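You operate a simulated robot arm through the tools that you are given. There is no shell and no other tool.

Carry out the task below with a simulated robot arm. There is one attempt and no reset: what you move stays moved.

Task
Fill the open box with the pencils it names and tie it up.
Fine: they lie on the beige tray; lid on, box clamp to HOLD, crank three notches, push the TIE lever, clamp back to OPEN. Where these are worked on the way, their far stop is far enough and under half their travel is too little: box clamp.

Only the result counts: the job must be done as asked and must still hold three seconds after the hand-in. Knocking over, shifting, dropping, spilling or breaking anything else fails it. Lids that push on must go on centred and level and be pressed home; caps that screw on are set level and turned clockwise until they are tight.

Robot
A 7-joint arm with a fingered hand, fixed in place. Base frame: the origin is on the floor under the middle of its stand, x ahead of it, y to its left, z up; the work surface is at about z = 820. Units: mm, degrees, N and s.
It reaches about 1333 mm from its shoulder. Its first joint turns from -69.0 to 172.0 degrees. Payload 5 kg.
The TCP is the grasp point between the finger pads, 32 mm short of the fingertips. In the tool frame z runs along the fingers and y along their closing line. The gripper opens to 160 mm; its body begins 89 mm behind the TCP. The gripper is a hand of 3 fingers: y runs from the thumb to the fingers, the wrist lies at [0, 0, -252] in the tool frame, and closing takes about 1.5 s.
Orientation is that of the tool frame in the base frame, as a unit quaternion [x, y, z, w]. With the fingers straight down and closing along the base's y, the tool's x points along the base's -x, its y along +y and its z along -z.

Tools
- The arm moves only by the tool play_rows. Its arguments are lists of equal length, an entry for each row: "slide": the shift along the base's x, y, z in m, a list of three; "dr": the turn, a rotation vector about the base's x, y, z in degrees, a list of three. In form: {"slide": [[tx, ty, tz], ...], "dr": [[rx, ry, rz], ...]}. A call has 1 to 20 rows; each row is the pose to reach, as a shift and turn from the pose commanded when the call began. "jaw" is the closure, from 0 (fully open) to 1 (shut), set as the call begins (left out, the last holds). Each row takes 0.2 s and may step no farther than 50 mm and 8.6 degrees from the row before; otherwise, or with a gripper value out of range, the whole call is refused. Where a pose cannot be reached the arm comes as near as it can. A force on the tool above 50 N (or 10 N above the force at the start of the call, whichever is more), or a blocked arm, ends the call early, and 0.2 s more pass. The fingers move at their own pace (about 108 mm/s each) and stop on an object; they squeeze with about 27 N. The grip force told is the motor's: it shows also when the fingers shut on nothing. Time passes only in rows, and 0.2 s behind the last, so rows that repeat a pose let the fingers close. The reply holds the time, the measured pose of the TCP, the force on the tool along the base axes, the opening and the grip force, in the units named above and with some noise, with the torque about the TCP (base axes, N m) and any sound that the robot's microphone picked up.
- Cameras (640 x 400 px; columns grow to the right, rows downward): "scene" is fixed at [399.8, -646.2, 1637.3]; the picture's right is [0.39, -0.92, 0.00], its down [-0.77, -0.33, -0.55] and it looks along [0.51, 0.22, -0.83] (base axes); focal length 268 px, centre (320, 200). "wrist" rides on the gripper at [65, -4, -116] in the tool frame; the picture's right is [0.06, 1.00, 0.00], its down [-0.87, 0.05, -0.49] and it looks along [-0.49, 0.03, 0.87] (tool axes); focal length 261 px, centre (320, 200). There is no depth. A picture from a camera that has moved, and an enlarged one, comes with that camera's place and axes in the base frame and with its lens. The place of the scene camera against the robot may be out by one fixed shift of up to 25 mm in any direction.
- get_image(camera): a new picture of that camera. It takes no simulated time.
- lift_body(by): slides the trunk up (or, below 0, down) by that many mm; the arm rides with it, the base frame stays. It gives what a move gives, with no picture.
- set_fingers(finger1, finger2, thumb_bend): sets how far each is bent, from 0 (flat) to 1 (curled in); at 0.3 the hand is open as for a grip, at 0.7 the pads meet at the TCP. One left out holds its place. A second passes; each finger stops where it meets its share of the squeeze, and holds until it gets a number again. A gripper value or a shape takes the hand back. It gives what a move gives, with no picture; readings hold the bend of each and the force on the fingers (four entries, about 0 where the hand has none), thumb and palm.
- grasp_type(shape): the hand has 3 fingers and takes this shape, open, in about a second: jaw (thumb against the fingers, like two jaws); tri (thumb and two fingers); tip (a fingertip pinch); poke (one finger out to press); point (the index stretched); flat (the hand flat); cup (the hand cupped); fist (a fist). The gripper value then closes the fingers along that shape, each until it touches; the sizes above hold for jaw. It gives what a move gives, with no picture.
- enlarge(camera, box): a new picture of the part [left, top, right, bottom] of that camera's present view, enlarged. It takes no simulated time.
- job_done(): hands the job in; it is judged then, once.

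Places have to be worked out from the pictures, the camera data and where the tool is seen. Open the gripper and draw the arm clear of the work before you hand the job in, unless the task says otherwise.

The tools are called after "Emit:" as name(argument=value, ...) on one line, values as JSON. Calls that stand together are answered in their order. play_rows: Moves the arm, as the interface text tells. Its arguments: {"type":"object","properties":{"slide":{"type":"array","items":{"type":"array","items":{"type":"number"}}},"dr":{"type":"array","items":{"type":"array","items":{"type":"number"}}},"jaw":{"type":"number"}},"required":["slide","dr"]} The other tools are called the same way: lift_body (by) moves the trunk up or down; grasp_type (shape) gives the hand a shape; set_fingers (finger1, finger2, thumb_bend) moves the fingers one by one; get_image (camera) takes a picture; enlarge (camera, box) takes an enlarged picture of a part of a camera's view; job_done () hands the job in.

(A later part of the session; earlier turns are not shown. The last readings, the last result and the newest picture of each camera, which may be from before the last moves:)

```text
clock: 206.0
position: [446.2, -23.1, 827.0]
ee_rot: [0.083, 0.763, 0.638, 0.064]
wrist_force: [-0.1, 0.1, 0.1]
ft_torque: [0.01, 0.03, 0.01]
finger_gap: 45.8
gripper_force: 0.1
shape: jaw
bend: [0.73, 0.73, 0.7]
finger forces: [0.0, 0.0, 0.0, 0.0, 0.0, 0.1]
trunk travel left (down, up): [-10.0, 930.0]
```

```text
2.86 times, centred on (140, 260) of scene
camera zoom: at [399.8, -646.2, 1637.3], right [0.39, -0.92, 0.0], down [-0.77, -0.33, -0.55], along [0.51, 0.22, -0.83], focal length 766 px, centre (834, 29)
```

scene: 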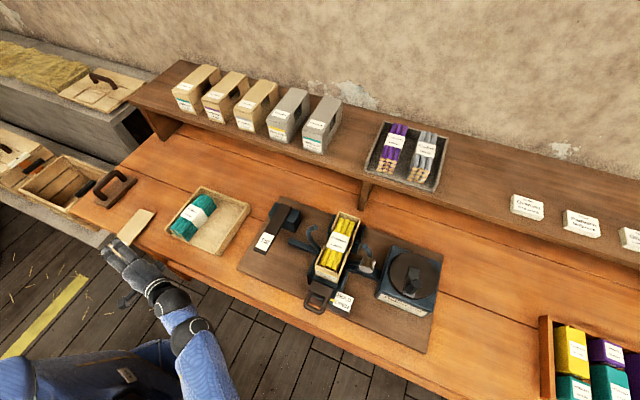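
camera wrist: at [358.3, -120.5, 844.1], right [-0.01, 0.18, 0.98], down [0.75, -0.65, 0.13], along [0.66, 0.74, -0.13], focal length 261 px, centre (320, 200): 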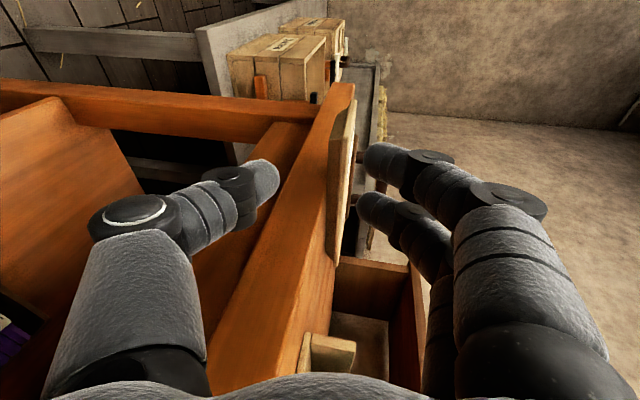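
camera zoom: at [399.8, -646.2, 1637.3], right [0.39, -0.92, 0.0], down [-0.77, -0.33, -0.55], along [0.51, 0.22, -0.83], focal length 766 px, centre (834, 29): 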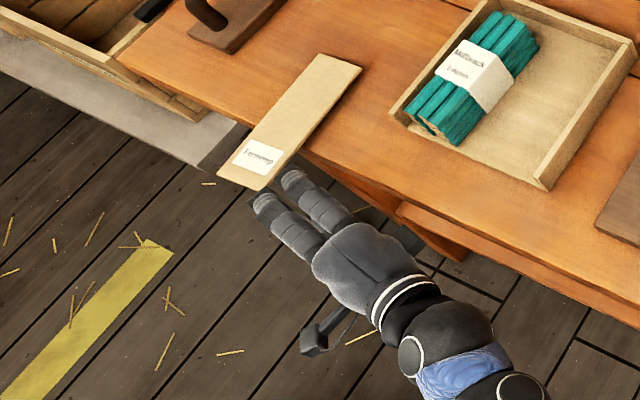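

The view shows the lid edge-on just in the hand's closing plane. I move in horizontally toward (461, 51) so the lid slides between thumb and fingers.

Emit:
play_rows(slide=[[0.003, 0.015, 0], [0.006, 0.03, 0], [0.009, 0.044, 0], [0.012, 0.058, 0], [0.012, 0.058, 0]], dr=[[0, 0, 0], [0, 0, 0], [0, 0, 0], [0, 0, 0], [0, 0, 0]])

Emit:
get_image(camera="wrist")

Emit:
enlarge(camera="scene", box=[80, 190, 200, 330])

```text
clock: 207.2
position: [459.2, 33.1, 829.1]
ee_rot: [0.084, 0.762, 0.638, 0.064]
wrist_force: [-0.3, 0.1, 0.3]
ft_torque: [0.01, -0.02, -0.01]
finger_gap: 45.9
gripper_force: 0.1
shape: jaw
bend: [0.73, 0.73, 0.7]
finger forces: [0.1, 0.1, 0.0, 0.0, 0.0, 0.0]
trunk travel left (down, up): [-10.0, 930.0]
```

```text
taken
camera wrist: at [372.0, -64.2, 845.0], right [-0.01, 0.18, 0.98], down [0.75, -0.65, 0.13], along [0.66, 0.74, -0.13], focal length 261 px, centre (320, 200)
```

wrist: 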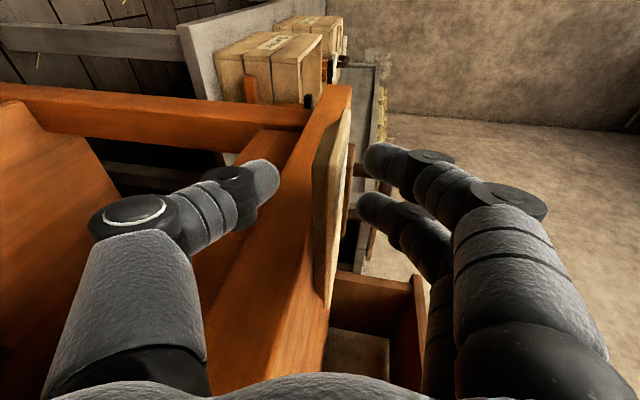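

```text
2.86 times, centred on (140, 260) of scene
camera zoom: at [399.8, -646.2, 1637.3], right [0.39, -0.92, 0.0], down [-0.77, -0.33, -0.55], along [0.51, 0.22, -0.83], focal length 766 px, centre (834, 29)
```

zoom: 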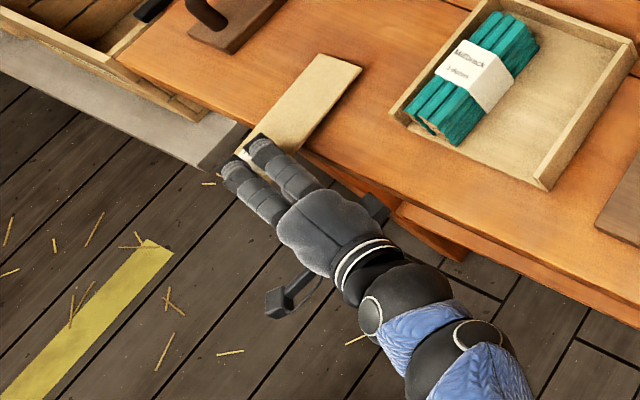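

The fingers are above and the thumb below the lid. I move in a further 16 mm and slightly lower, then close.

Emit:
play_rows(slide=[[0.003, 0.008, -0.0015], [0.005, 0.016, -0.003], [0.005, 0.016, -0.003]], dr=[[0, 0, 0], [0, 0, 0], [0, 0, 0]])

Emit:
get_image(camera="wrist")

```text
clock: 208.0
position: [465.5, 50.4, 825.1]
ee_rot: [0.085, 0.763, 0.638, 0.063]
wrist_force: [0.2, -1.1, -0.1]
ft_torque: [-0.01, 0.01, 0.03]
finger_gap: 45.8
gripper_force: 0.1
shape: jaw
bend: [0.73, 0.73, 0.7]
finger forces: [0.0, 0.0, 0.0, 0.0, 0.0, 0.0]
trunk travel left (down, up): [-10.0, 930.0]
```

```text
taken
camera wrist: at [377.5, -47.8, 842.1], right [-0.01, 0.18, 0.98], down [0.75, -0.65, 0.13], along [0.66, 0.74, -0.13], focal length 261 px, centre (320, 200)
```

wrist: 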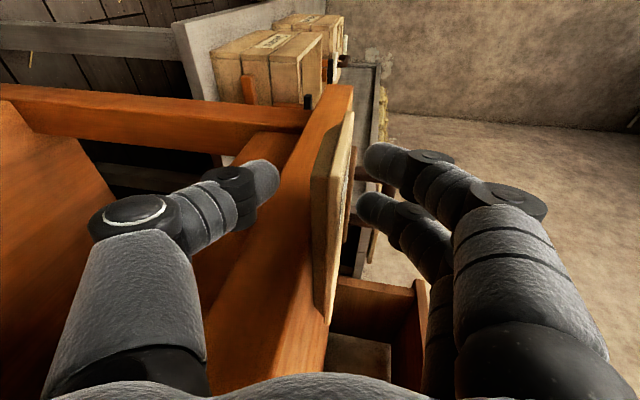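

The lid lies between the thumb and fingers near the middle of the gap. I close the hand on it.

Emit:
play_rows(slide=[[0, 0, 0], [0, 0, 0], [0, 0, 0], [0, 0, 0], [0, 0, 0]], dr=[[0, 0, 0], [0, 0, 0], [0, 0, 0], [0, 0, 0], [0, 0, 0]], jaw=1.0)

Emit:
get_image(camera="wrist")

Emit:
enlarge(camera="scene", box=[80, 190, 200, 330])

```text
clock: 209.2
position: [464.9, 50.3, 825.0]
ee_rot: [0.084, 0.762, 0.638, 0.063]
wrist_force: [0.2, 1.1, 3.1]
ft_torque: [0.17, -0.09, 0.06]
finger_gap: 12.9
gripper_force: 27.5
shape: jaw
bend: [0.71, 0.73, 0.71]
finger forces: [13.5, 12.0, 0.0, 0.0, 22.2, 0.0]
trunk travel left (down, up): [-10.0, 930.0]
```

```text
taken
camera wrist: at [377.5, -47.7, 842.2], right [-0.01, 0.18, 0.98], down [0.75, -0.65, 0.13], along [0.66, 0.74, -0.13], focal length 261 px, centre (320, 200)
```

wrist: 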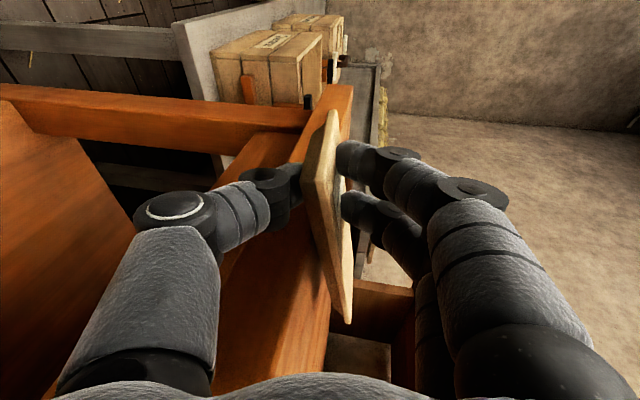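

```text
2.86 times, centred on (140, 260) of scene
camera zoom: at [399.8, -646.2, 1637.3], right [0.39, -0.92, 0.0], down [-0.77, -0.33, -0.55], along [0.51, 0.22, -0.83], focal length 766 px, centre (834, 29)
```

zoom: 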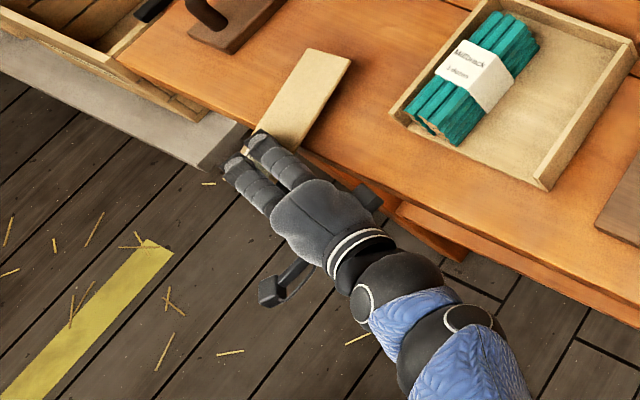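

Gripped with balanced forces (about 25 N above, 22 N below). I lift gently 40 mm and look at the lid.

Emit:
play_rows(slide=[[0, 0, 0.005], [0, 0, 0.015], [0, 0, 0.03], [0, 0, 0.045], [0, 0, 0.045]], dr=[[0, 0, 0], [0, 0, 0], [0, 0, 0], [0, 0, 0], [0, 0, 0]])

Emit:
get_image(camera="wrist")

Emit:
enlarge(camera="scene", box=[80, 160, 200, 300])

```text
clock: 210.4
position: [464.7, 50.3, 870.9]
ee_rot: [0.085, 0.762, 0.638, 0.063]
wrist_force: [-0.1, -0.3, -0.8]
ft_torque: [0.01, 0.0, 0.02]
finger_gap: 12.9
gripper_force: 27.0
shape: jaw
bend: [0.71, 0.73, 0.71]
finger forces: [13.1, 10.6, 0.0, 0.0, 24.1, 0.0]
trunk travel left (down, up): [-10.0, 930.0]
```

```text
taken
camera wrist: at [376.1, -47.4, 887.4], right [-0.01, 0.18, 0.98], down [0.75, -0.65, 0.13], along [0.66, 0.74, -0.13], focal length 261 px, centre (320, 200)
```

wrist: 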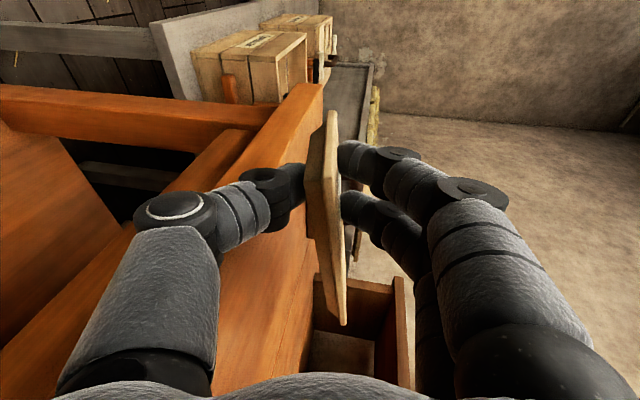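

```text
2.86 times, centred on (140, 230) of scene
camera zoom: at [399.8, -646.2, 1637.3], right [0.39, -0.92, 0.0], down [-0.77, -0.33, -0.55], along [0.51, 0.22, -0.83], focal length 766 px, centre (834, 114)
```

zoom: 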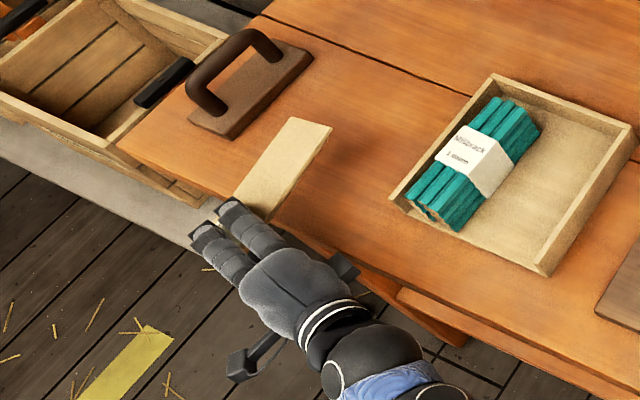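

The lid is held firmly and level enough. I raise it well above everything (z ≈ 1070) before carrying it to the right.

Emit:
play_rows(slide=[[0, 0, 0.04], [0, 0, 0.08], [0, 0, 0.12], [0, 0, 0.16], [0, 0, 0.2], [0, 0, 0.2]], dr=[[0, 0, 0], [0, 0, 0], [0, 0, 0], [0, 0, 0], [0, 0, 0], [0, 0, 0]])

Emit:
get_image(camera="wrist")

Emit:
get_image(camera="scene")

```text
clock: 211.8
position: [461.2, 55.8, 1067.1]
ee_rot: [0.085, 0.763, 0.638, 0.063]
wrist_force: [-1.0, -0.4, -0.5]
ft_torque: [0.0, -0.03, 0.01]
finger_gap: 12.7
gripper_force: 27.0
shape: jaw
bend: [0.71, 0.73, 0.71]
finger forces: [13.0, 10.5, 0.1, 0.0, 24.1, 0.0]
trunk travel left (down, up): [-10.0, 930.0]
```

```text
taken
camera wrist: at [373.8, -41.8, 1083.9], right [-0.01, 0.18, 0.98], down [0.75, -0.65, 0.13], along [0.66, 0.74, -0.13], focal length 261 px, centre (320, 200)
```

wrist: 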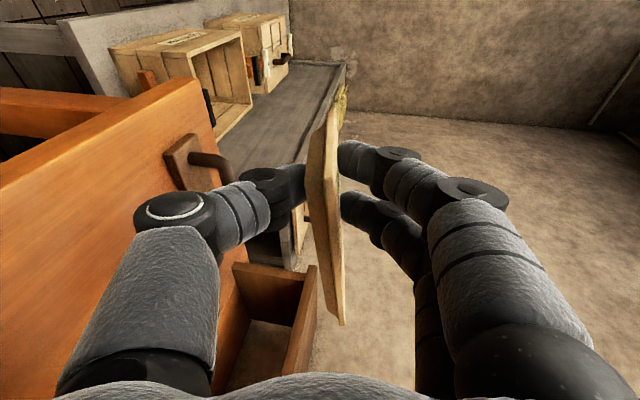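

```text
taken
```

scene: 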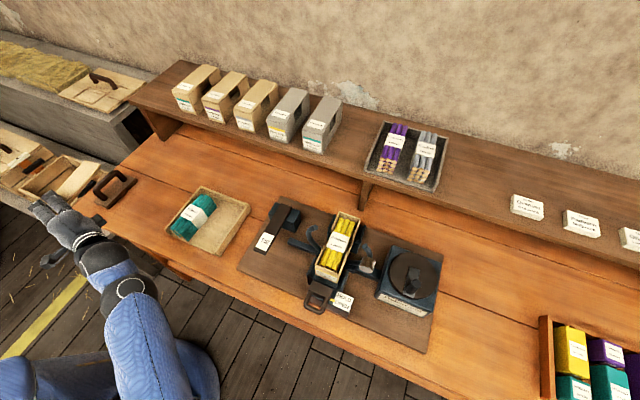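

The lid is safely in hand. I zoom in to determine how it sits in the hand (its tilt relative to the hand).

Emit:
enlarge(camera="wrist", box=[260, 90, 400, 340])

Emit:
enlarge(camera="scene", box=[20, 140, 140, 260])

```text
1.60 times, centred on (330, 215) of wrist
camera zoom: at [373.8, -41.8, 1083.9], right [-0.01, 0.18, 0.98], down [0.75, -0.65, 0.13], along [0.66, 0.74, -0.13], focal length 417 px, centre (304, 176)
```

zoom: 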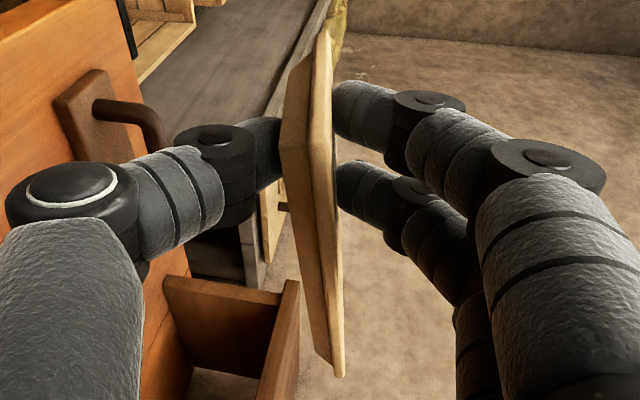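

```text
3.33 times, centred on (80, 200) of scene
camera zoom: at [399.8, -646.2, 1637.3], right [0.39, -0.92, 0.0], down [-0.77, -0.33, -0.55], along [0.51, 0.22, -0.83], focal length 893 px, centre (1120, 200)
```

zoom: 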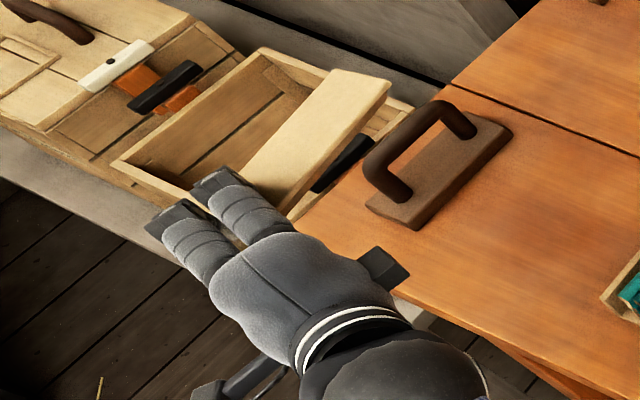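

The lid is held, pitched about 8–9° up at its far end. I now carry it to the right at this height (in front of and above the tray and lever), levelling it by 8.5° on the way.

Emit:
play_rows(slide=[[0.005, -0.04, 0.005], [0.01, -0.08, 0.01], [0.015, -0.12, 0.015], [0.02, -0.16, 0.02], [0.025, -0.2, 0.02], [0.03, -0.24, 0.02], [0.035, -0.28, 0.02], [0.04, -0.32, 0.02], [0.045, -0.36, 0.02], [0.05, -0.4, 0.02]], dr=[[0, 1, 0], [0, 2, 0], [0, 3, 0], [0, 4, 0], [0, 5, 0], [0, 6, 0], [0, 7, 0], [0, 8, 0], [0, 8.5, 0], [0, 8.5, 0]])

Emit:
get_image(camera="scene")

Emit:
get_image(camera="wrist")

```text
clock: 214.0
position: [514.7, -349.2, 1090.1]
ee_rot: [0.131, 0.765, 0.63, 0.007]
wrist_force: [0.2, 0.6, -0.5]
ft_torque: [-0.05, 0.04, 0.03]
finger_gap: 13.0
gripper_force: 26.7
shape: jaw
bend: [0.71, 0.73, 0.71]
finger forces: [13.0, 10.4, 0.0, 0.0, 23.8, 0.0]
trunk travel left (down, up): [-10.0, 930.0]
```

```text
taken
```

scene: 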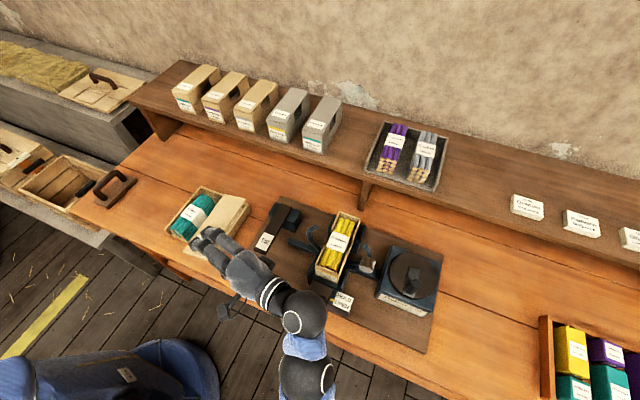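

```text
taken
camera wrist: at [430.5, -446.9, 1119.6], right [0.13, 0.18, 0.97], down [0.76, -0.65, 0.02], along [0.63, 0.74, -0.23], focal length 261 px, centre (320, 200)
```

wrist: 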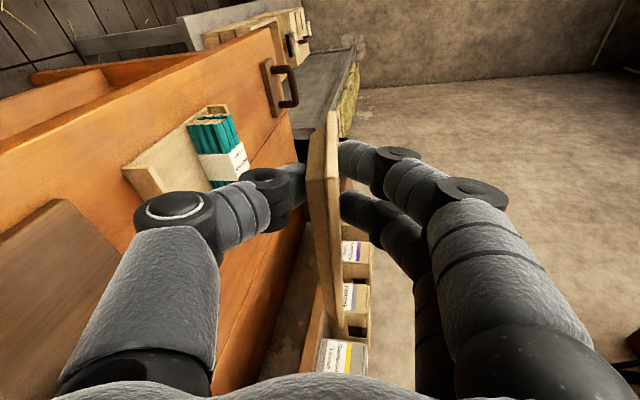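

Still well reachable. I continue to the right toward the box.

Emit:
play_rows(slide=[[0.01, -0.04, 0.0], [0.02, -0.08, 0.0], [0.03, -0.12, 0.0], [0.04, -0.16, 0.0], [0.05, -0.2, 0.0], [0.06, -0.235, 0.0], [0.068, -0.264, 0.0], [0.068, -0.264, 0.0]], dr=[[0, 0, 0], [0, 0, 0], [0, 0, 0], [0, 0, 0], [0, 0, 0], [0, 0, 0], [0, 0, 0], [0, 0, 0]])

Emit:
get_image(camera="scene")

Emit:
get_image(camera="wrist")

```text
clock: 215.8
position: [579.9, -614.1, 1089.5]
ee_rot: [0.131, 0.765, 0.63, 0.006]
wrist_force: [0.3, 0.0, -0.3]
ft_torque: [-0.02, 0.0, 0.02]
finger_gap: 12.8
gripper_force: 26.7
shape: jaw
bend: [0.71, 0.73, 0.71]
finger forces: [13.1, 10.3, 0.0, 0.0, 23.9, 0.0]
trunk travel left (down, up): [-10.0, 930.0]
```

```text
taken
```

scene: 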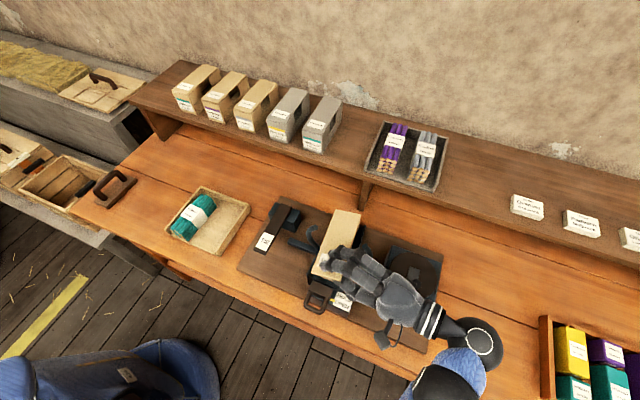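

```text
taken
camera wrist: at [496.6, -712.1, 1119.6], right [0.13, 0.18, 0.97], down [0.76, -0.65, 0.02], along [0.63, 0.74, -0.23], focal length 261 px, centre (320, 200)
```

wrist: 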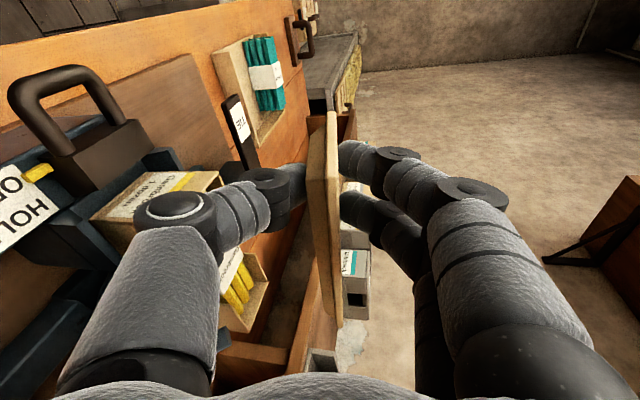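

The pose above the box is reachable directly. I zoom in to align the lid with the box.

Emit:
enlarge(camera="scene", box=[280, 190, 420, 320])

Emit:
enlarge(camera="wrist", box=[180, 90, 400, 350])

```text
3.08 times, centred on (350, 255) of scene
camera zoom: at [399.8, -646.2, 1637.3], right [0.39, -0.92, 0.0], down [-0.77, -0.33, -0.55], along [0.51, 0.22, -0.83], focal length 824 px, centre (228, 31)
```

zoom: 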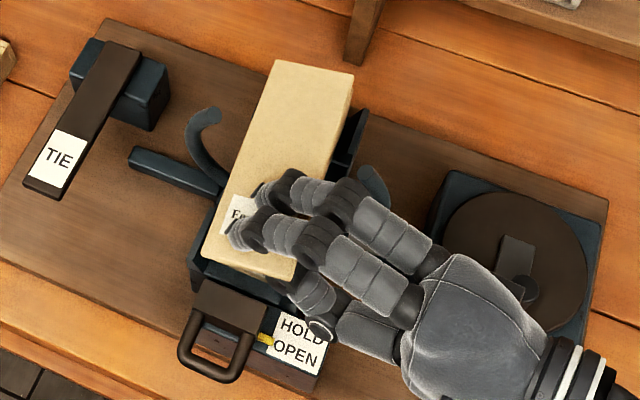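

```text
1.54 times, centred on (290, 220) of wrist
camera zoom: at [496.6, -712.1, 1119.6], right [0.13, 0.18, 0.97], down [0.76, -0.65, 0.02], along [0.63, 0.74, -0.23], focal length 401 px, centre (366, 169)
```

zoom: 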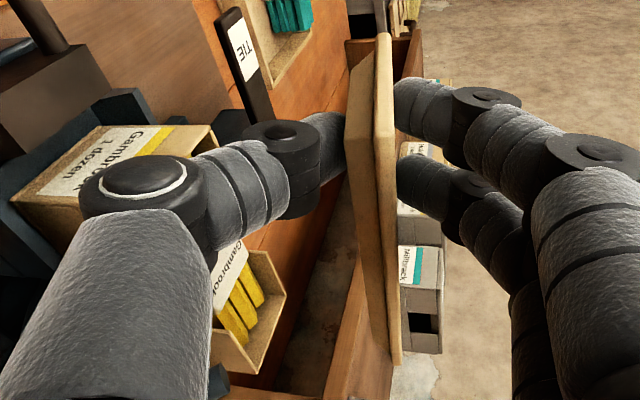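

The lid is level within about 1°, yawed about +4°, with its centre near (645, -587). I correct the yaw by -3.7° and shift so the lid will rest on the box with about 36 mm overhang at the near end (where the thumb is), then lower 50 mm.

Emit:
play_rows(slide=[[0.003, 0.006, 0], [0.0063, 0.0116, 0], [0.0063, 0.0116, -0.02], [0.0063, 0.0116, -0.04], [0.0063, 0.0116, -0.055], [0.0063, 0.0116, -0.055]], dr=[[0, 0, -1.8], [0, 0, -3.7], [0, 0, -3.7], [0, 0, -3.7], [0, 0, -3.7], [0, 0, -3.7]])

Emit:
enlarge(camera="scene", box=[280, 190, 420, 320])

Emit:
enlarge(camera="wrist", box=[120, 60, 420, 360])

```text
clock: 217.2
position: [588.6, -603.1, 1036.7]
ee_rot: [0.155, 0.761, 0.63, 0.027]
wrist_force: [-0.8, -0.1, 0.0]
ft_torque: [0.0, 0.02, 0.0]
finger_gap: 12.8
gripper_force: 26.7
shape: jaw
bend: [0.71, 0.73, 0.71]
finger forces: [13.1, 10.4, 0.1, 0.0, 23.9, 0.0]
trunk travel left (down, up): [-10.0, 930.0]
```

```text
3.08 times, centred on (350, 255) of scene
camera zoom: at [399.8, -646.2, 1637.3], right [0.39, -0.92, 0.0], down [-0.77, -0.33, -0.55], along [0.51, 0.22, -0.83], focal length 824 px, centre (228, 31)
```

zoom: 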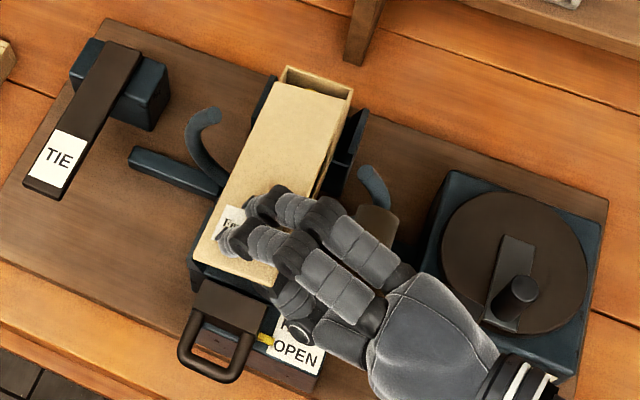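

```text
1.33 times, centred on (270, 210) of wrist
camera zoom: at [498.6, -695.1, 1065.8], right [0.14, 0.17, 0.97], down [0.72, -0.69, 0.02], along [0.68, 0.7, -0.23], focal length 348 px, centre (387, 187)
```

zoom: 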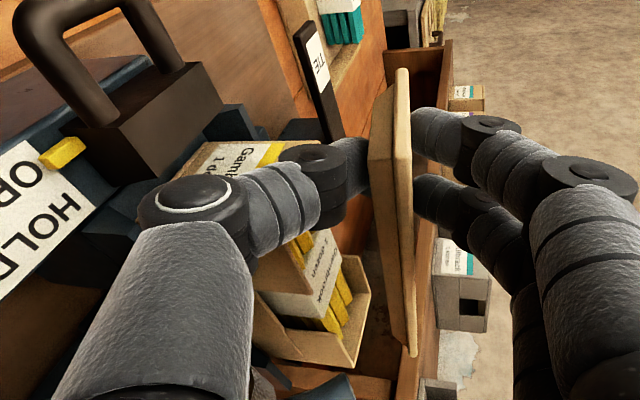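

The lid is aligned: centre (653.5, -579.3), yaw ≈ 0°, level within about 1.5°. I lower it in steps toward the rim, watching the force.

Emit:
play_rows(slide=[[0, 0, -0.01], [0, 0, -0.02], [0, 0, -0.03], [0, 0, -0.036], [0, 0, -0.039]], dr=[[0, 0, 0], [0, 0, 0], [0, 0, 0], [0, 0, 0], [0, 0, 0]])

Emit:
enlarge(camera="scene", box=[280, 190, 420, 320])

Emit:
enlarge(camera="wrist", box=[120, 60, 420, 360])

```text
clock: 218.4
position: [587.1, -601.7, 998.9]
ee_rot: [0.155, 0.76, 0.63, 0.028]
wrist_force: [1.3, -1.6, 7.7]
ft_torque: [0.29, -0.16, -0.09]
finger_gap: 12.3
gripper_force: 26.9
shape: jaw
bend: [0.71, 0.73, 0.71]
finger forces: [15.4, 14.5, 0.1, 0.0, 22.3, 0.0]
trunk travel left (down, up): [-10.0, 930.0]
```

```text
3.08 times, centred on (350, 255) of scene
camera zoom: at [399.8, -646.2, 1637.3], right [0.39, -0.92, 0.0], down [-0.77, -0.33, -0.55], along [0.51, 0.22, -0.83], focal length 824 px, centre (228, 31)
```

zoom: 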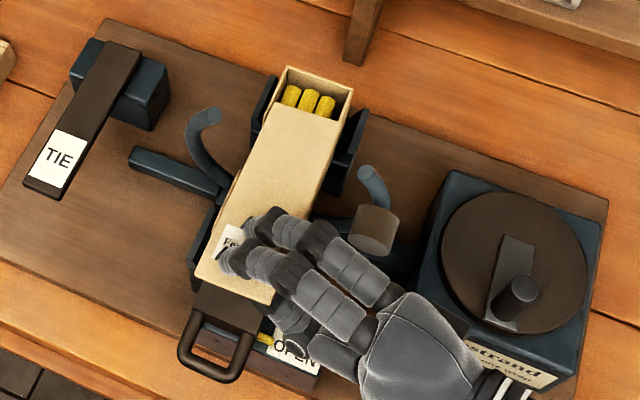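

```text
1.33 times, centred on (270, 210) of wrist
camera zoom: at [497.0, -695.2, 1027.4], right [0.14, 0.17, 0.97], down [0.72, -0.69, 0.02], along [0.68, 0.7, -0.23], focal length 348 px, centre (387, 187)
```

zoom: 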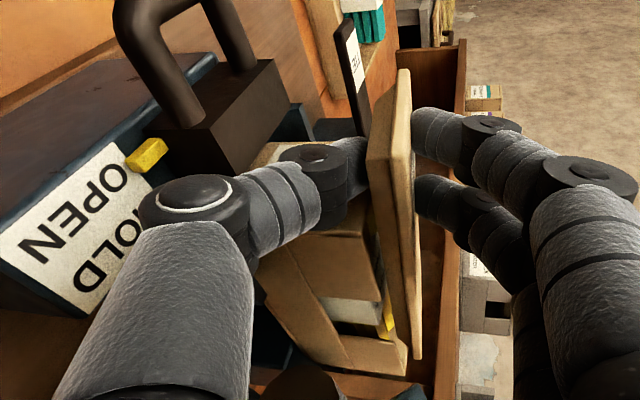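

The lid touches the box (about 8 N), with its far end slightly lower. I level it by 1.6° and lower a few millimetres more until it rests evenly.

Emit:
play_rows(slide=[[0, 0, -0.001], [0, 0, -0.003], [0, 0, -0.005]], dr=[[0, -0.8, 0], [0, -1.6, 0], [0, -1.6, 0]])

Emit:
enlarge(camera="scene", box=[280, 190, 420, 320])

Emit:
enlarge(camera="wrist", box=[180, 60, 400, 360])

```text
clock: 219.2
position: [585.3, -601.5, 993.5]
ee_rot: [0.145, 0.761, 0.632, 0.039]
wrist_force: [-0.5, -5.9, 22.0]
ft_torque: [0.86, -0.41, -0.09]
finger_gap: 13.2
gripper_force: 26.2
shape: jaw
bend: [0.71, 0.73, 0.7]
finger forces: [21.7, 20.1, 0.1, 0.0, 20.2, 0.0]
trunk travel left (down, up): [-10.0, 930.0]
```

```text
3.08 times, centred on (350, 255) of scene
camera zoom: at [399.8, -646.2, 1637.3], right [0.39, -0.92, 0.0], down [-0.77, -0.33, -0.55], along [0.51, 0.22, -0.83], focal length 824 px, centre (228, 31)
```

zoom: 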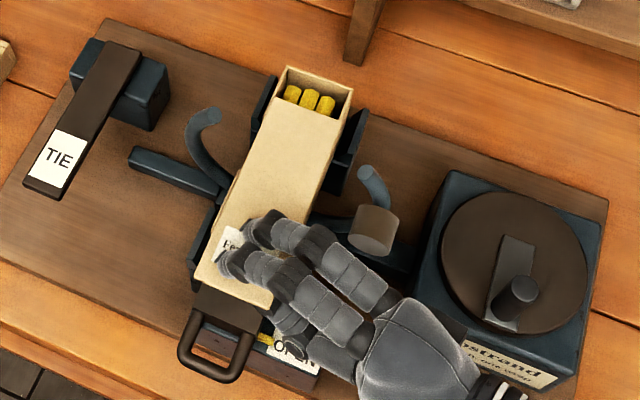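

```text
1.33 times, centred on (290, 210) of wrist
camera zoom: at [495.2, -695.1, 1020.0], right [0.11, 0.18, 0.98], down [0.72, -0.69, 0.04], along [0.69, 0.7, -0.21], focal length 348 px, centre (360, 187)
```

zoom: 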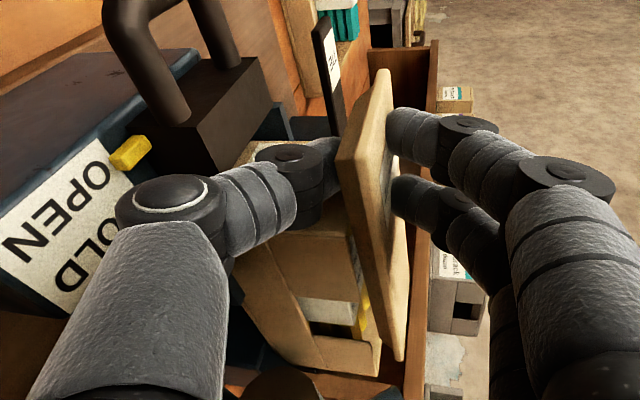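

It now rests on the rim (22 N, a bit firm). I ease up by 2 mm and then open the fingers to release it.

Emit:
play_rows(slide=[[0, 0, 0.001], [0, 0, 0.0025], [0, 0, 0.0025]], dr=[[0, 0, 0], [0, 0, 0], [0, 0, 0]])

Emit:
play_rows(slide=[[0, 0, 0], [0, 0, 0], [0, 0, 0], [0, 0, 0]], dr=[[0, 0, 0], [0, 0, 0], [0, 0, 0], [0, 0, 0]], jaw=0.76)

Emit:
enlarge(camera="scene", box=[280, 190, 420, 320])

Emit:
enlarge(camera="wrist", box=[180, 60, 400, 360])

```text
clock: 220.0
position: [586.1, -602.7, 994.9]
ee_rot: [0.147, 0.761, 0.631, 0.037]
wrist_force: [-2.2, -0.7, 13.0]
ft_torque: [0.56, -0.24, 0.02]
finger_gap: 13.5
gripper_force: 26.7
shape: jaw
bend: [0.71, 0.73, 0.7]
finger forces: [19.1, 15.2, 0.1, 0.0, 21.1, 0.1]
trunk travel left (down, up): [-10.0, 930.0]
```

```text
clock: 221.0
position: [588.1, -604.4, 993.1]
ee_rot: [0.147, 0.76, 0.632, 0.037]
wrist_force: [0.3, -0.6, 0.0]
ft_torque: [-0.01, -0.01, 0.02]
finger_gap: 35.9
gripper_force: 0.0
shape: jaw
bend: [0.73, 0.73, 0.7]
finger forces: [0.1, 0.1, 0.1, 0.0, 0.1, 0.0]
trunk travel left (down, up): [-10.0, 930.0]
```

```text
3.08 times, centred on (350, 255) of scene
camera zoom: at [399.8, -646.2, 1637.3], right [0.39, -0.92, 0.0], down [-0.77, -0.33, -0.55], along [0.51, 0.22, -0.83], focal length 824 px, centre (228, 31)
```

zoom: 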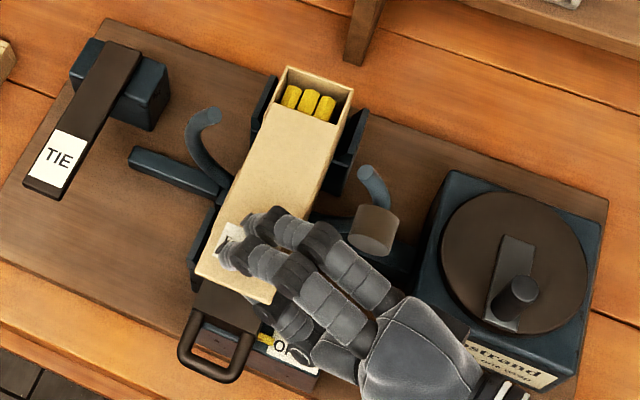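

```text
1.33 times, centred on (290, 210) of wrist
camera zoom: at [496.5, -696.3, 1020.4], right [0.12, 0.17, 0.98], down [0.72, -0.69, 0.04], along [0.68, 0.7, -0.21], focal length 348 px, centre (360, 187)
```

zoom: 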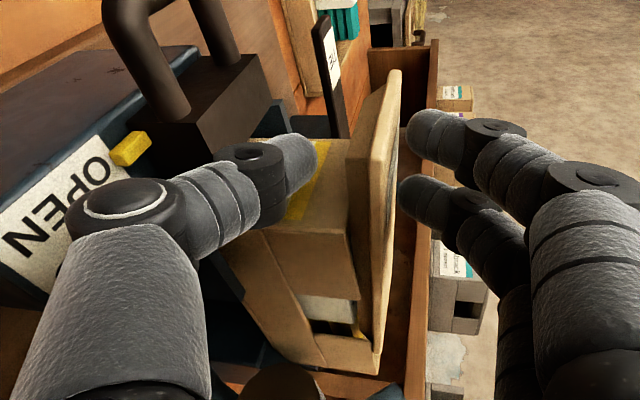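

The lid rests flat on the box. I withdraw the hand sideways (to the right, away from the lid) and then raise it.

Emit:
play_rows(slide=[[-0.006, -0.02, 0], [-0.012, -0.045, 0], [-0.018, -0.07, 0], [-0.024, -0.095, 0.005], [-0.026, -0.1, 0.045], [-0.026, -0.1, 0.09], [-0.026, -0.1, 0.13]], dr=[[0, 0, 0], [0, 0, 0], [0, 0, 0], [0, 0, 0], [0, 0, 0], [0, 0, 0], [0, 0, 0]])

Emit:
enlarge(camera="scene", box=[280, 190, 420, 320])

```text
clock: 222.6
position: [561.8, -705.1, 1121.5]
ee_rot: [0.147, 0.76, 0.632, 0.038]
wrist_force: [0.2, -0.2, 0.2]
ft_torque: [0.02, -0.03, 0.0]
finger_gap: 36.4
gripper_force: 0.0
shape: jaw
bend: [0.73, 0.73, 0.7]
finger forces: [0.0, 0.0, 0.0, 0.0, 0.0, 0.0]
trunk travel left (down, up): [-10.0, 930.0]
```

```text
3.08 times, centred on (350, 255) of scene
camera zoom: at [399.8, -646.2, 1637.3], right [0.39, -0.92, 0.0], down [-0.77, -0.33, -0.55], along [0.51, 0.22, -0.83], focal length 824 px, centre (228, 31)
```

zoom: 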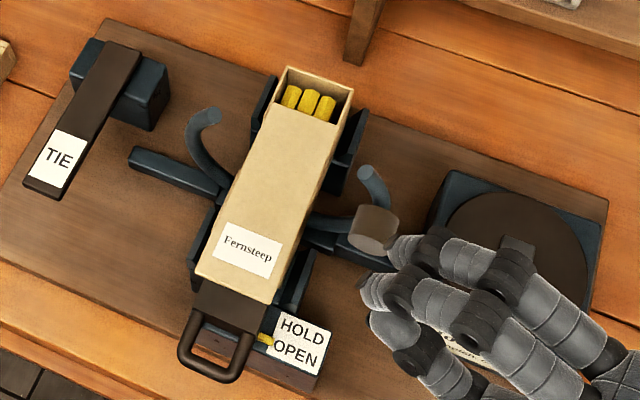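

Excellent — the lid lies neatly on the box, offset about 36 mm toward the robot. To work upright at the box again I bring the trunk back to its original height and then lower and reorient the hand.

Emit:
lift_body(by=300)

Emit:
play_rows(slide=[[-0.005, 0, -0.04], [-0.01, 0, -0.08], [-0.015, 0, -0.12], [-0.02, 0, -0.16], [-0.02, 0, -0.2], [-0.02, 0, -0.24]], dr=[[0, 0, 0], [0, 0, 0], [0, 0, 0], [0, 0, 0], [0, 0, 0], [0, 0, 0]])

Emit:
lift_body(by=240)

Emit:
get_image(camera="scene")

```text
clock: 225.6
position: [563.4, -704.0, 1421.4]
ee_rot: [0.146, 0.76, 0.632, 0.037]
wrist_force: [-0.7, -0.4, 0.0]
ft_torque: [-0.01, 0.01, -0.01]
finger_gap: 36.0
gripper_force: 0.2
shape: jaw
bend: [0.73, 0.73, 0.7]
finger forces: [0.0, 0.0, 0.1, 0.0, 0.0, 0.0]
trunk travel left (down, up): [-310.0, 630.0]
```

```text
clock: 227.0
position: [542.6, -701.4, 1179.6]
ee_rot: [0.146, 0.76, 0.632, 0.037]
wrist_force: [-0.1, 0.0, 0.1]
ft_torque: [-0.02, 0.03, -0.01]
finger_gap: 36.5
gripper_force: 0.2
shape: jaw
bend: [0.73, 0.73, 0.7]
finger forces: [0.1, 0.0, 0.0, 0.1, 0.0, 0.1]
trunk travel left (down, up): [-310.0, 630.0]
```

```text
clock: 229.5
position: [542.3, -703.6, 1420.6]
ee_rot: [0.147, 0.761, 0.631, 0.037]
wrist_force: [0.3, 0.6, 0.8]
ft_torque: [0.02, 0.01, 0.01]
finger_gap: 36.6
gripper_force: 0.1
shape: jaw
bend: [0.73, 0.73, 0.7]
finger forces: [0.1, 0.0, 0.0, 0.0, 0.0, 0.0]
trunk travel left (down, up): [-550.0, 390.0]
```

```text
taken
```

scene: 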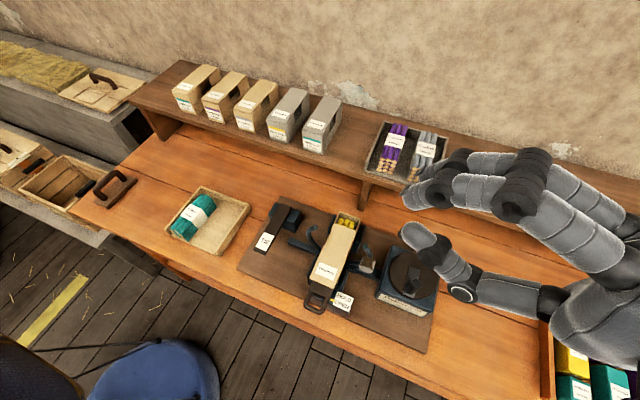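

The trunk is at its original height. I lower the hand and rotate it back to upright in front of the box.

Emit:
play_rows(slide=[[0, 0.0, -0.04], [0, 0.0, -0.08], [0, 0.0, -0.12], [0, 0.0, -0.16], [0, 0.01, -0.18], [0, 0.02, -0.19], [0, 0.03, -0.2], [0, 0.04, -0.2], [0, 0.05, -0.2], [0, 0.06, -0.2], [0, 0.07, -0.2], [0, 0.08, -0.2], [0, 0.09, -0.2], [0, 0.1, -0.2], [0, 0.1, -0.2]], dr=[[0, 0, 0], [0, 0, 0], [0, 0, 0], [0, 0, 0], [-7.9, 0.5, 1.8], [-15.8, 0.9, 3.7], [-23.7, 1.4, 5.5], [-31.6, 1.9, 7.3], [-39.5, 2.4, 9.2], [-47.3, 2.8, 11], [-55.2, 3.3, 12.8], [-63.1, 3.8, 14.6], [-71, 4.2, 16.5], [-78.9, 4.7, 18.3], [-78.9, 4.7, 18.3]])

Emit:
get_image(camera="scene")

Emit:
get_image(camera="wrist")

```text
clock: 232.7
position: [542.7, -602.8, 1219.8]
ee_rot: [0.0, 1.0, -0.001, 0.0]
wrist_force: [-0.1, -0.6, 0.1]
ft_torque: [0.03, 0.0, -0.02]
finger_gap: 36.4
gripper_force: 0.1
shape: jaw
bend: [0.73, 0.73, 0.7]
finger forces: [0.0, 0.0, 0.1, 0.1, 0.1, 0.1]
trunk travel left (down, up): [-550.0, 390.0]
```

```text
taken
```

scene: 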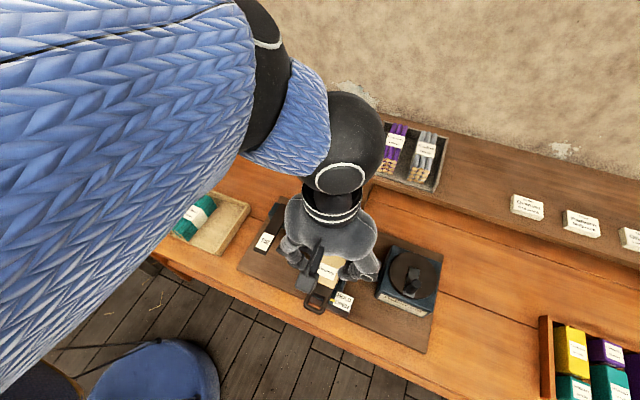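

```text
taken
camera wrist: at [478.0, -605.3, 1333.8], right [-0.06, 1.0, 0.0], down [0.87, 0.05, 0.49], along [0.49, 0.03, -0.87], focal length 261 px, centre (320, 200)
```

wrist: 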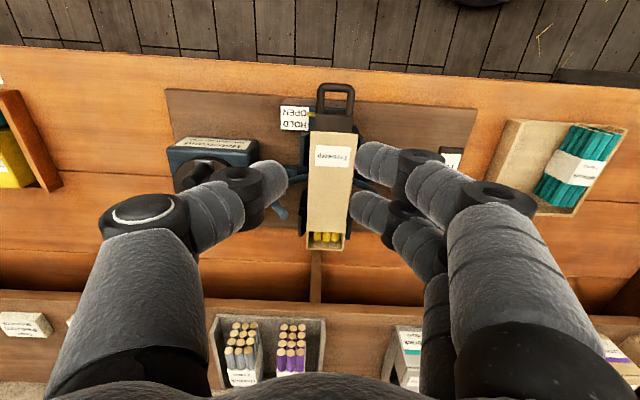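

The hand is upright again. I zoom in to measure the lid relative to the box from above.

Emit:
enlarge(camera="wrist", box=[260, 70, 400, 260])

```text
2.11 times, centred on (330, 165) of wrist
camera zoom: at [478.0, -605.3, 1333.8], right [-0.06, 1.0, 0.0], down [0.87, 0.05, 0.49], along [0.49, 0.03, -0.87], focal length 549 px, centre (299, 274)
```

zoom: 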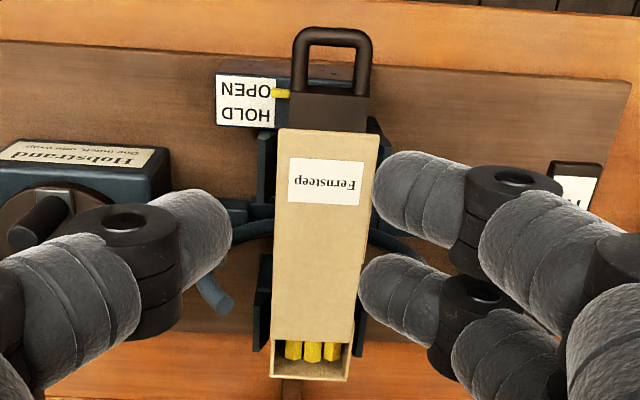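

Lid centre is at (650.5, -579.6), yaw ≈ 0; it must go about +39 mm in x. I'll push its near edge with a fingertip: close the jaw nearly, go down behind the near end, with finger 2 in line with the lid's middle.

Emit:
play_rows(slide=[[-0.005, 0.002, -0.04], [-0.012, 0.005, -0.08], [-0.018, 0.008, -0.12], [-0.018, 0.008, -0.16], [-0.018, 0.008, -0.19], [-0.018, 0.008, -0.21], [-0.018, 0.008, -0.216], [-0.018, 0.008, -0.216]], dr=[[0, 0, 0], [0, 0, 0], [0, 0, 0], [0, 0, 0], [0, 0, 0], [0, 0, 0], [0, 0, 0], [0, 0, 0]], jaw=0.94)

Emit:
get_image(camera="wrist")

Emit:
enlarge(camera="scene", box=[270, 200, 400, 320])

```text
clock: 234.5
position: [522.1, -594.7, 1003.8]
ee_rot: [0.001, 1.0, 0.0, 0.0]
wrist_force: [-0.6, -0.2, -0.6]
ft_torque: [-0.02, -0.02, 0.03]
finger_gap: 9.6
gripper_force: 0.1
shape: tri
bend: [0.71, 0.71, 0.7]
finger forces: [0.1, 0.0, 0.1, 0.1, 0.1, 0.0]
trunk travel left (down, up): [-550.0, 390.0]
```

```text
taken
camera wrist: at [458.0, -598.3, 1119.1], right [-0.06, 1.0, 0.0], down [0.87, 0.05, 0.49], along [0.49, 0.03, -0.87], focal length 261 px, centre (320, 200)
```

wrist: 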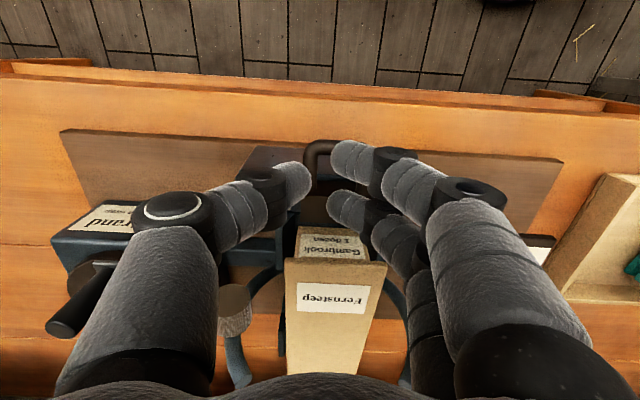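

```text
3.33 times, centred on (335, 260) of scene
camera zoom: at [399.8, -646.2, 1637.3], right [0.39, -0.92, 0.0], down [-0.77, -0.33, -0.55], along [0.51, 0.22, -0.83], focal length 893 px, centre (270, 0)
```

zoom: 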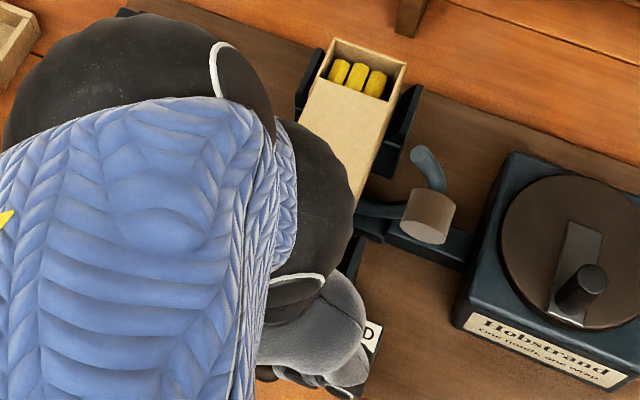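

Finger 2 is in line with the middle of the lid's near edge. I push forward 36 mm slowly and check.

Emit:
play_rows(slide=[[0.006, 0, 0], [0.012, 0, 0], [0.016, 0, 0], [0.02, 0, 0], [0.024, 0, 0], [0.028, 0, 0], [0.032, 0, 0], [0.036, 0, 0]], dr=[[0, 0, 0], [0, 0, 0], [0, 0, 0], [0, 0, 0], [0, 0, 0], [0, 0, 0], [0, 0, 0], [0, 0, 0]])

Emit:
get_image(camera="wrist")

Emit:
enlarge(camera="scene", box=[270, 200, 400, 320])

```text
clock: 236.3
position: [559.7, -591.8, 1004.8]
ee_rot: [0.0, 1.0, 0.0, 0.0]
wrist_force: [0.2, 0.0, 0.3]
ft_torque: [0.0, -0.03, 0.03]
finger_gap: 9.6
gripper_force: 0.0
shape: tri
bend: [0.71, 0.71, 0.7]
finger forces: [0.0, 0.1, 0.0, 0.1, 0.0, 0.0]
trunk travel left (down, up): [-550.0, 390.0]
```

```text
taken
camera wrist: at [494.8, -595.6, 1119.7], right [-0.06, 1.0, 0.0], down [0.87, 0.05, 0.49], along [0.49, 0.03, -0.87], focal length 261 px, centre (320, 200)
```

wrist: 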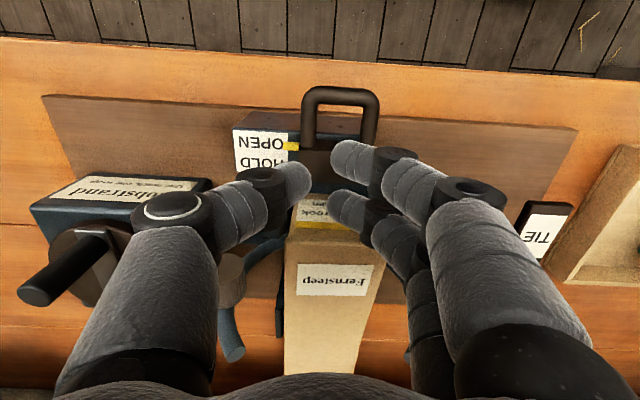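

```text
3.33 times, centred on (335, 260) of scene
camera zoom: at [399.8, -646.2, 1637.3], right [0.39, -0.92, 0.0], down [-0.77, -0.33, -0.55], along [0.51, 0.22, -0.83], focal length 893 px, centre (270, 0)
```

zoom: 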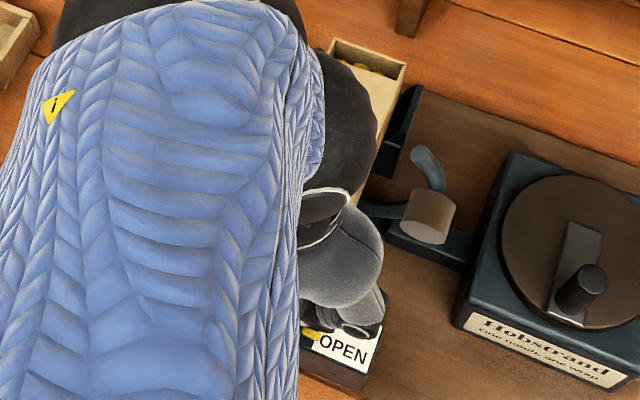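

The lid slides easily (now about 20 mm short). I push another 15 mm, then lift and look from above.

Emit:
play_rows(slide=[[0.003, 0, 0], [0.006, 0, 0], [0.009, 0, 0], [0.012, 0, 0], [0.015, 0, 0], [0.015, 0, 0]], dr=[[0, 0, 0], [0, 0, 0], [0, 0, 0], [0, 0, 0], [0, 0, 0], [0, 0, 0]])

Emit:
get_image(camera="wrist")

Emit:
enlarge(camera="wrist", box=[240, 140, 440, 340])

```text
clock: 237.7
position: [574.1, -593.9, 1004.1]
ee_rot: [0.0, 1.0, 0.0, 0.0]
wrist_force: [1.1, -0.1, 0.0]
ft_torque: [0.01, 0.01, 0.01]
finger_gap: 9.4
gripper_force: 0.1
shape: tri
bend: [0.71, 0.71, 0.7]
finger forces: [0.0, 0.0, 0.0, 0.1, 0.0, 0.0]
trunk travel left (down, up): [-550.0, 390.0]
```

```text
taken
camera wrist: at [509.0, -596.7, 1119.4], right [-0.06, 1.0, 0.0], down [0.87, 0.05, 0.49], along [0.49, 0.03, -0.87], focal length 261 px, centre (320, 200)
```

wrist: 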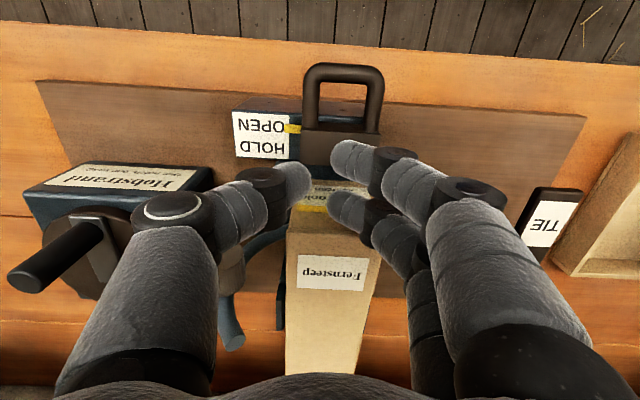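

```text
2.00 times, centred on (340, 240) of wrist
camera zoom: at [509.0, -596.7, 1119.4], right [-0.06, 1.0, 0.0], down [0.87, 0.05, 0.49], along [0.49, 0.03, -0.87], focal length 521 px, centre (280, 120)
```

zoom: 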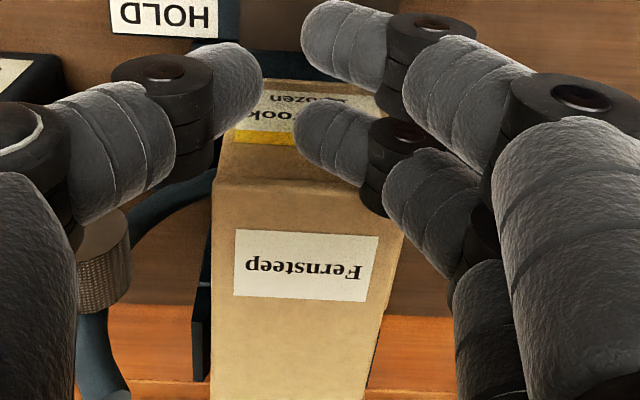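

I back off a little and raise the hand to the earlier viewpoint to measure the remaining offset.

Emit:
play_rows(slide=[[-0.01, 0, 0], [-0.02, 0, 0.02], [-0.03, -0.003, 0.06], [-0.03, -0.006, 0.1], [-0.03, -0.008, 0.145], [-0.03, -0.008, 0.19], [-0.03, -0.008, 0.215]], dr=[[0, 0, 0], [0, 0, 0], [0, 0, 0], [0, 0, 0], [0, 0, 0], [0, 0, 0], [0, 0, 0]], jaw=0.5)

Emit:
enlarge(camera="wrist", box=[260, 70, 400, 260])

Emit:
get_image(camera="scene")

```text
clock: 239.3
position: [545.1, -600.9, 1221.7]
ee_rot: [0.0, 1.0, -0.001, 0.0]
wrist_force: [-1.0, -0.1, 0.4]
ft_torque: [0.01, -0.01, -0.02]
finger_gap: 76.0
gripper_force: 0.0
shape: jaw
bend: [0.73, 0.73, 0.7]
finger forces: [0.0, 0.1, 0.0, 0.1, 0.0, 0.0]
trunk travel left (down, up): [-550.0, 390.0]
```

```text
2.11 times, centred on (330, 165) of wrist
camera zoom: at [480.0, -603.4, 1336.9], right [-0.06, 1.0, 0.0], down [0.87, 0.05, 0.49], along [0.49, 0.03, -0.87], focal length 549 px, centre (299, 274)
```

zoom: 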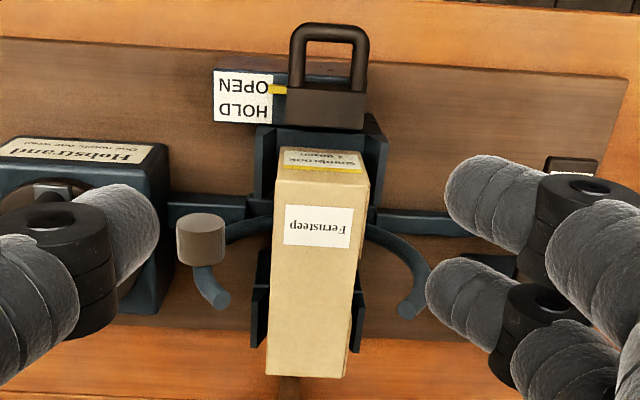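

```text
taken
```

scene: 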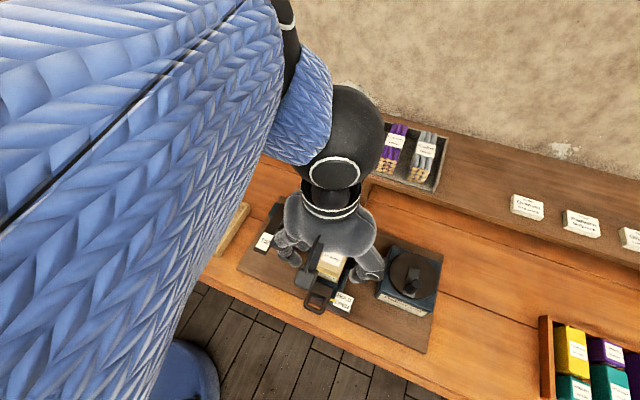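

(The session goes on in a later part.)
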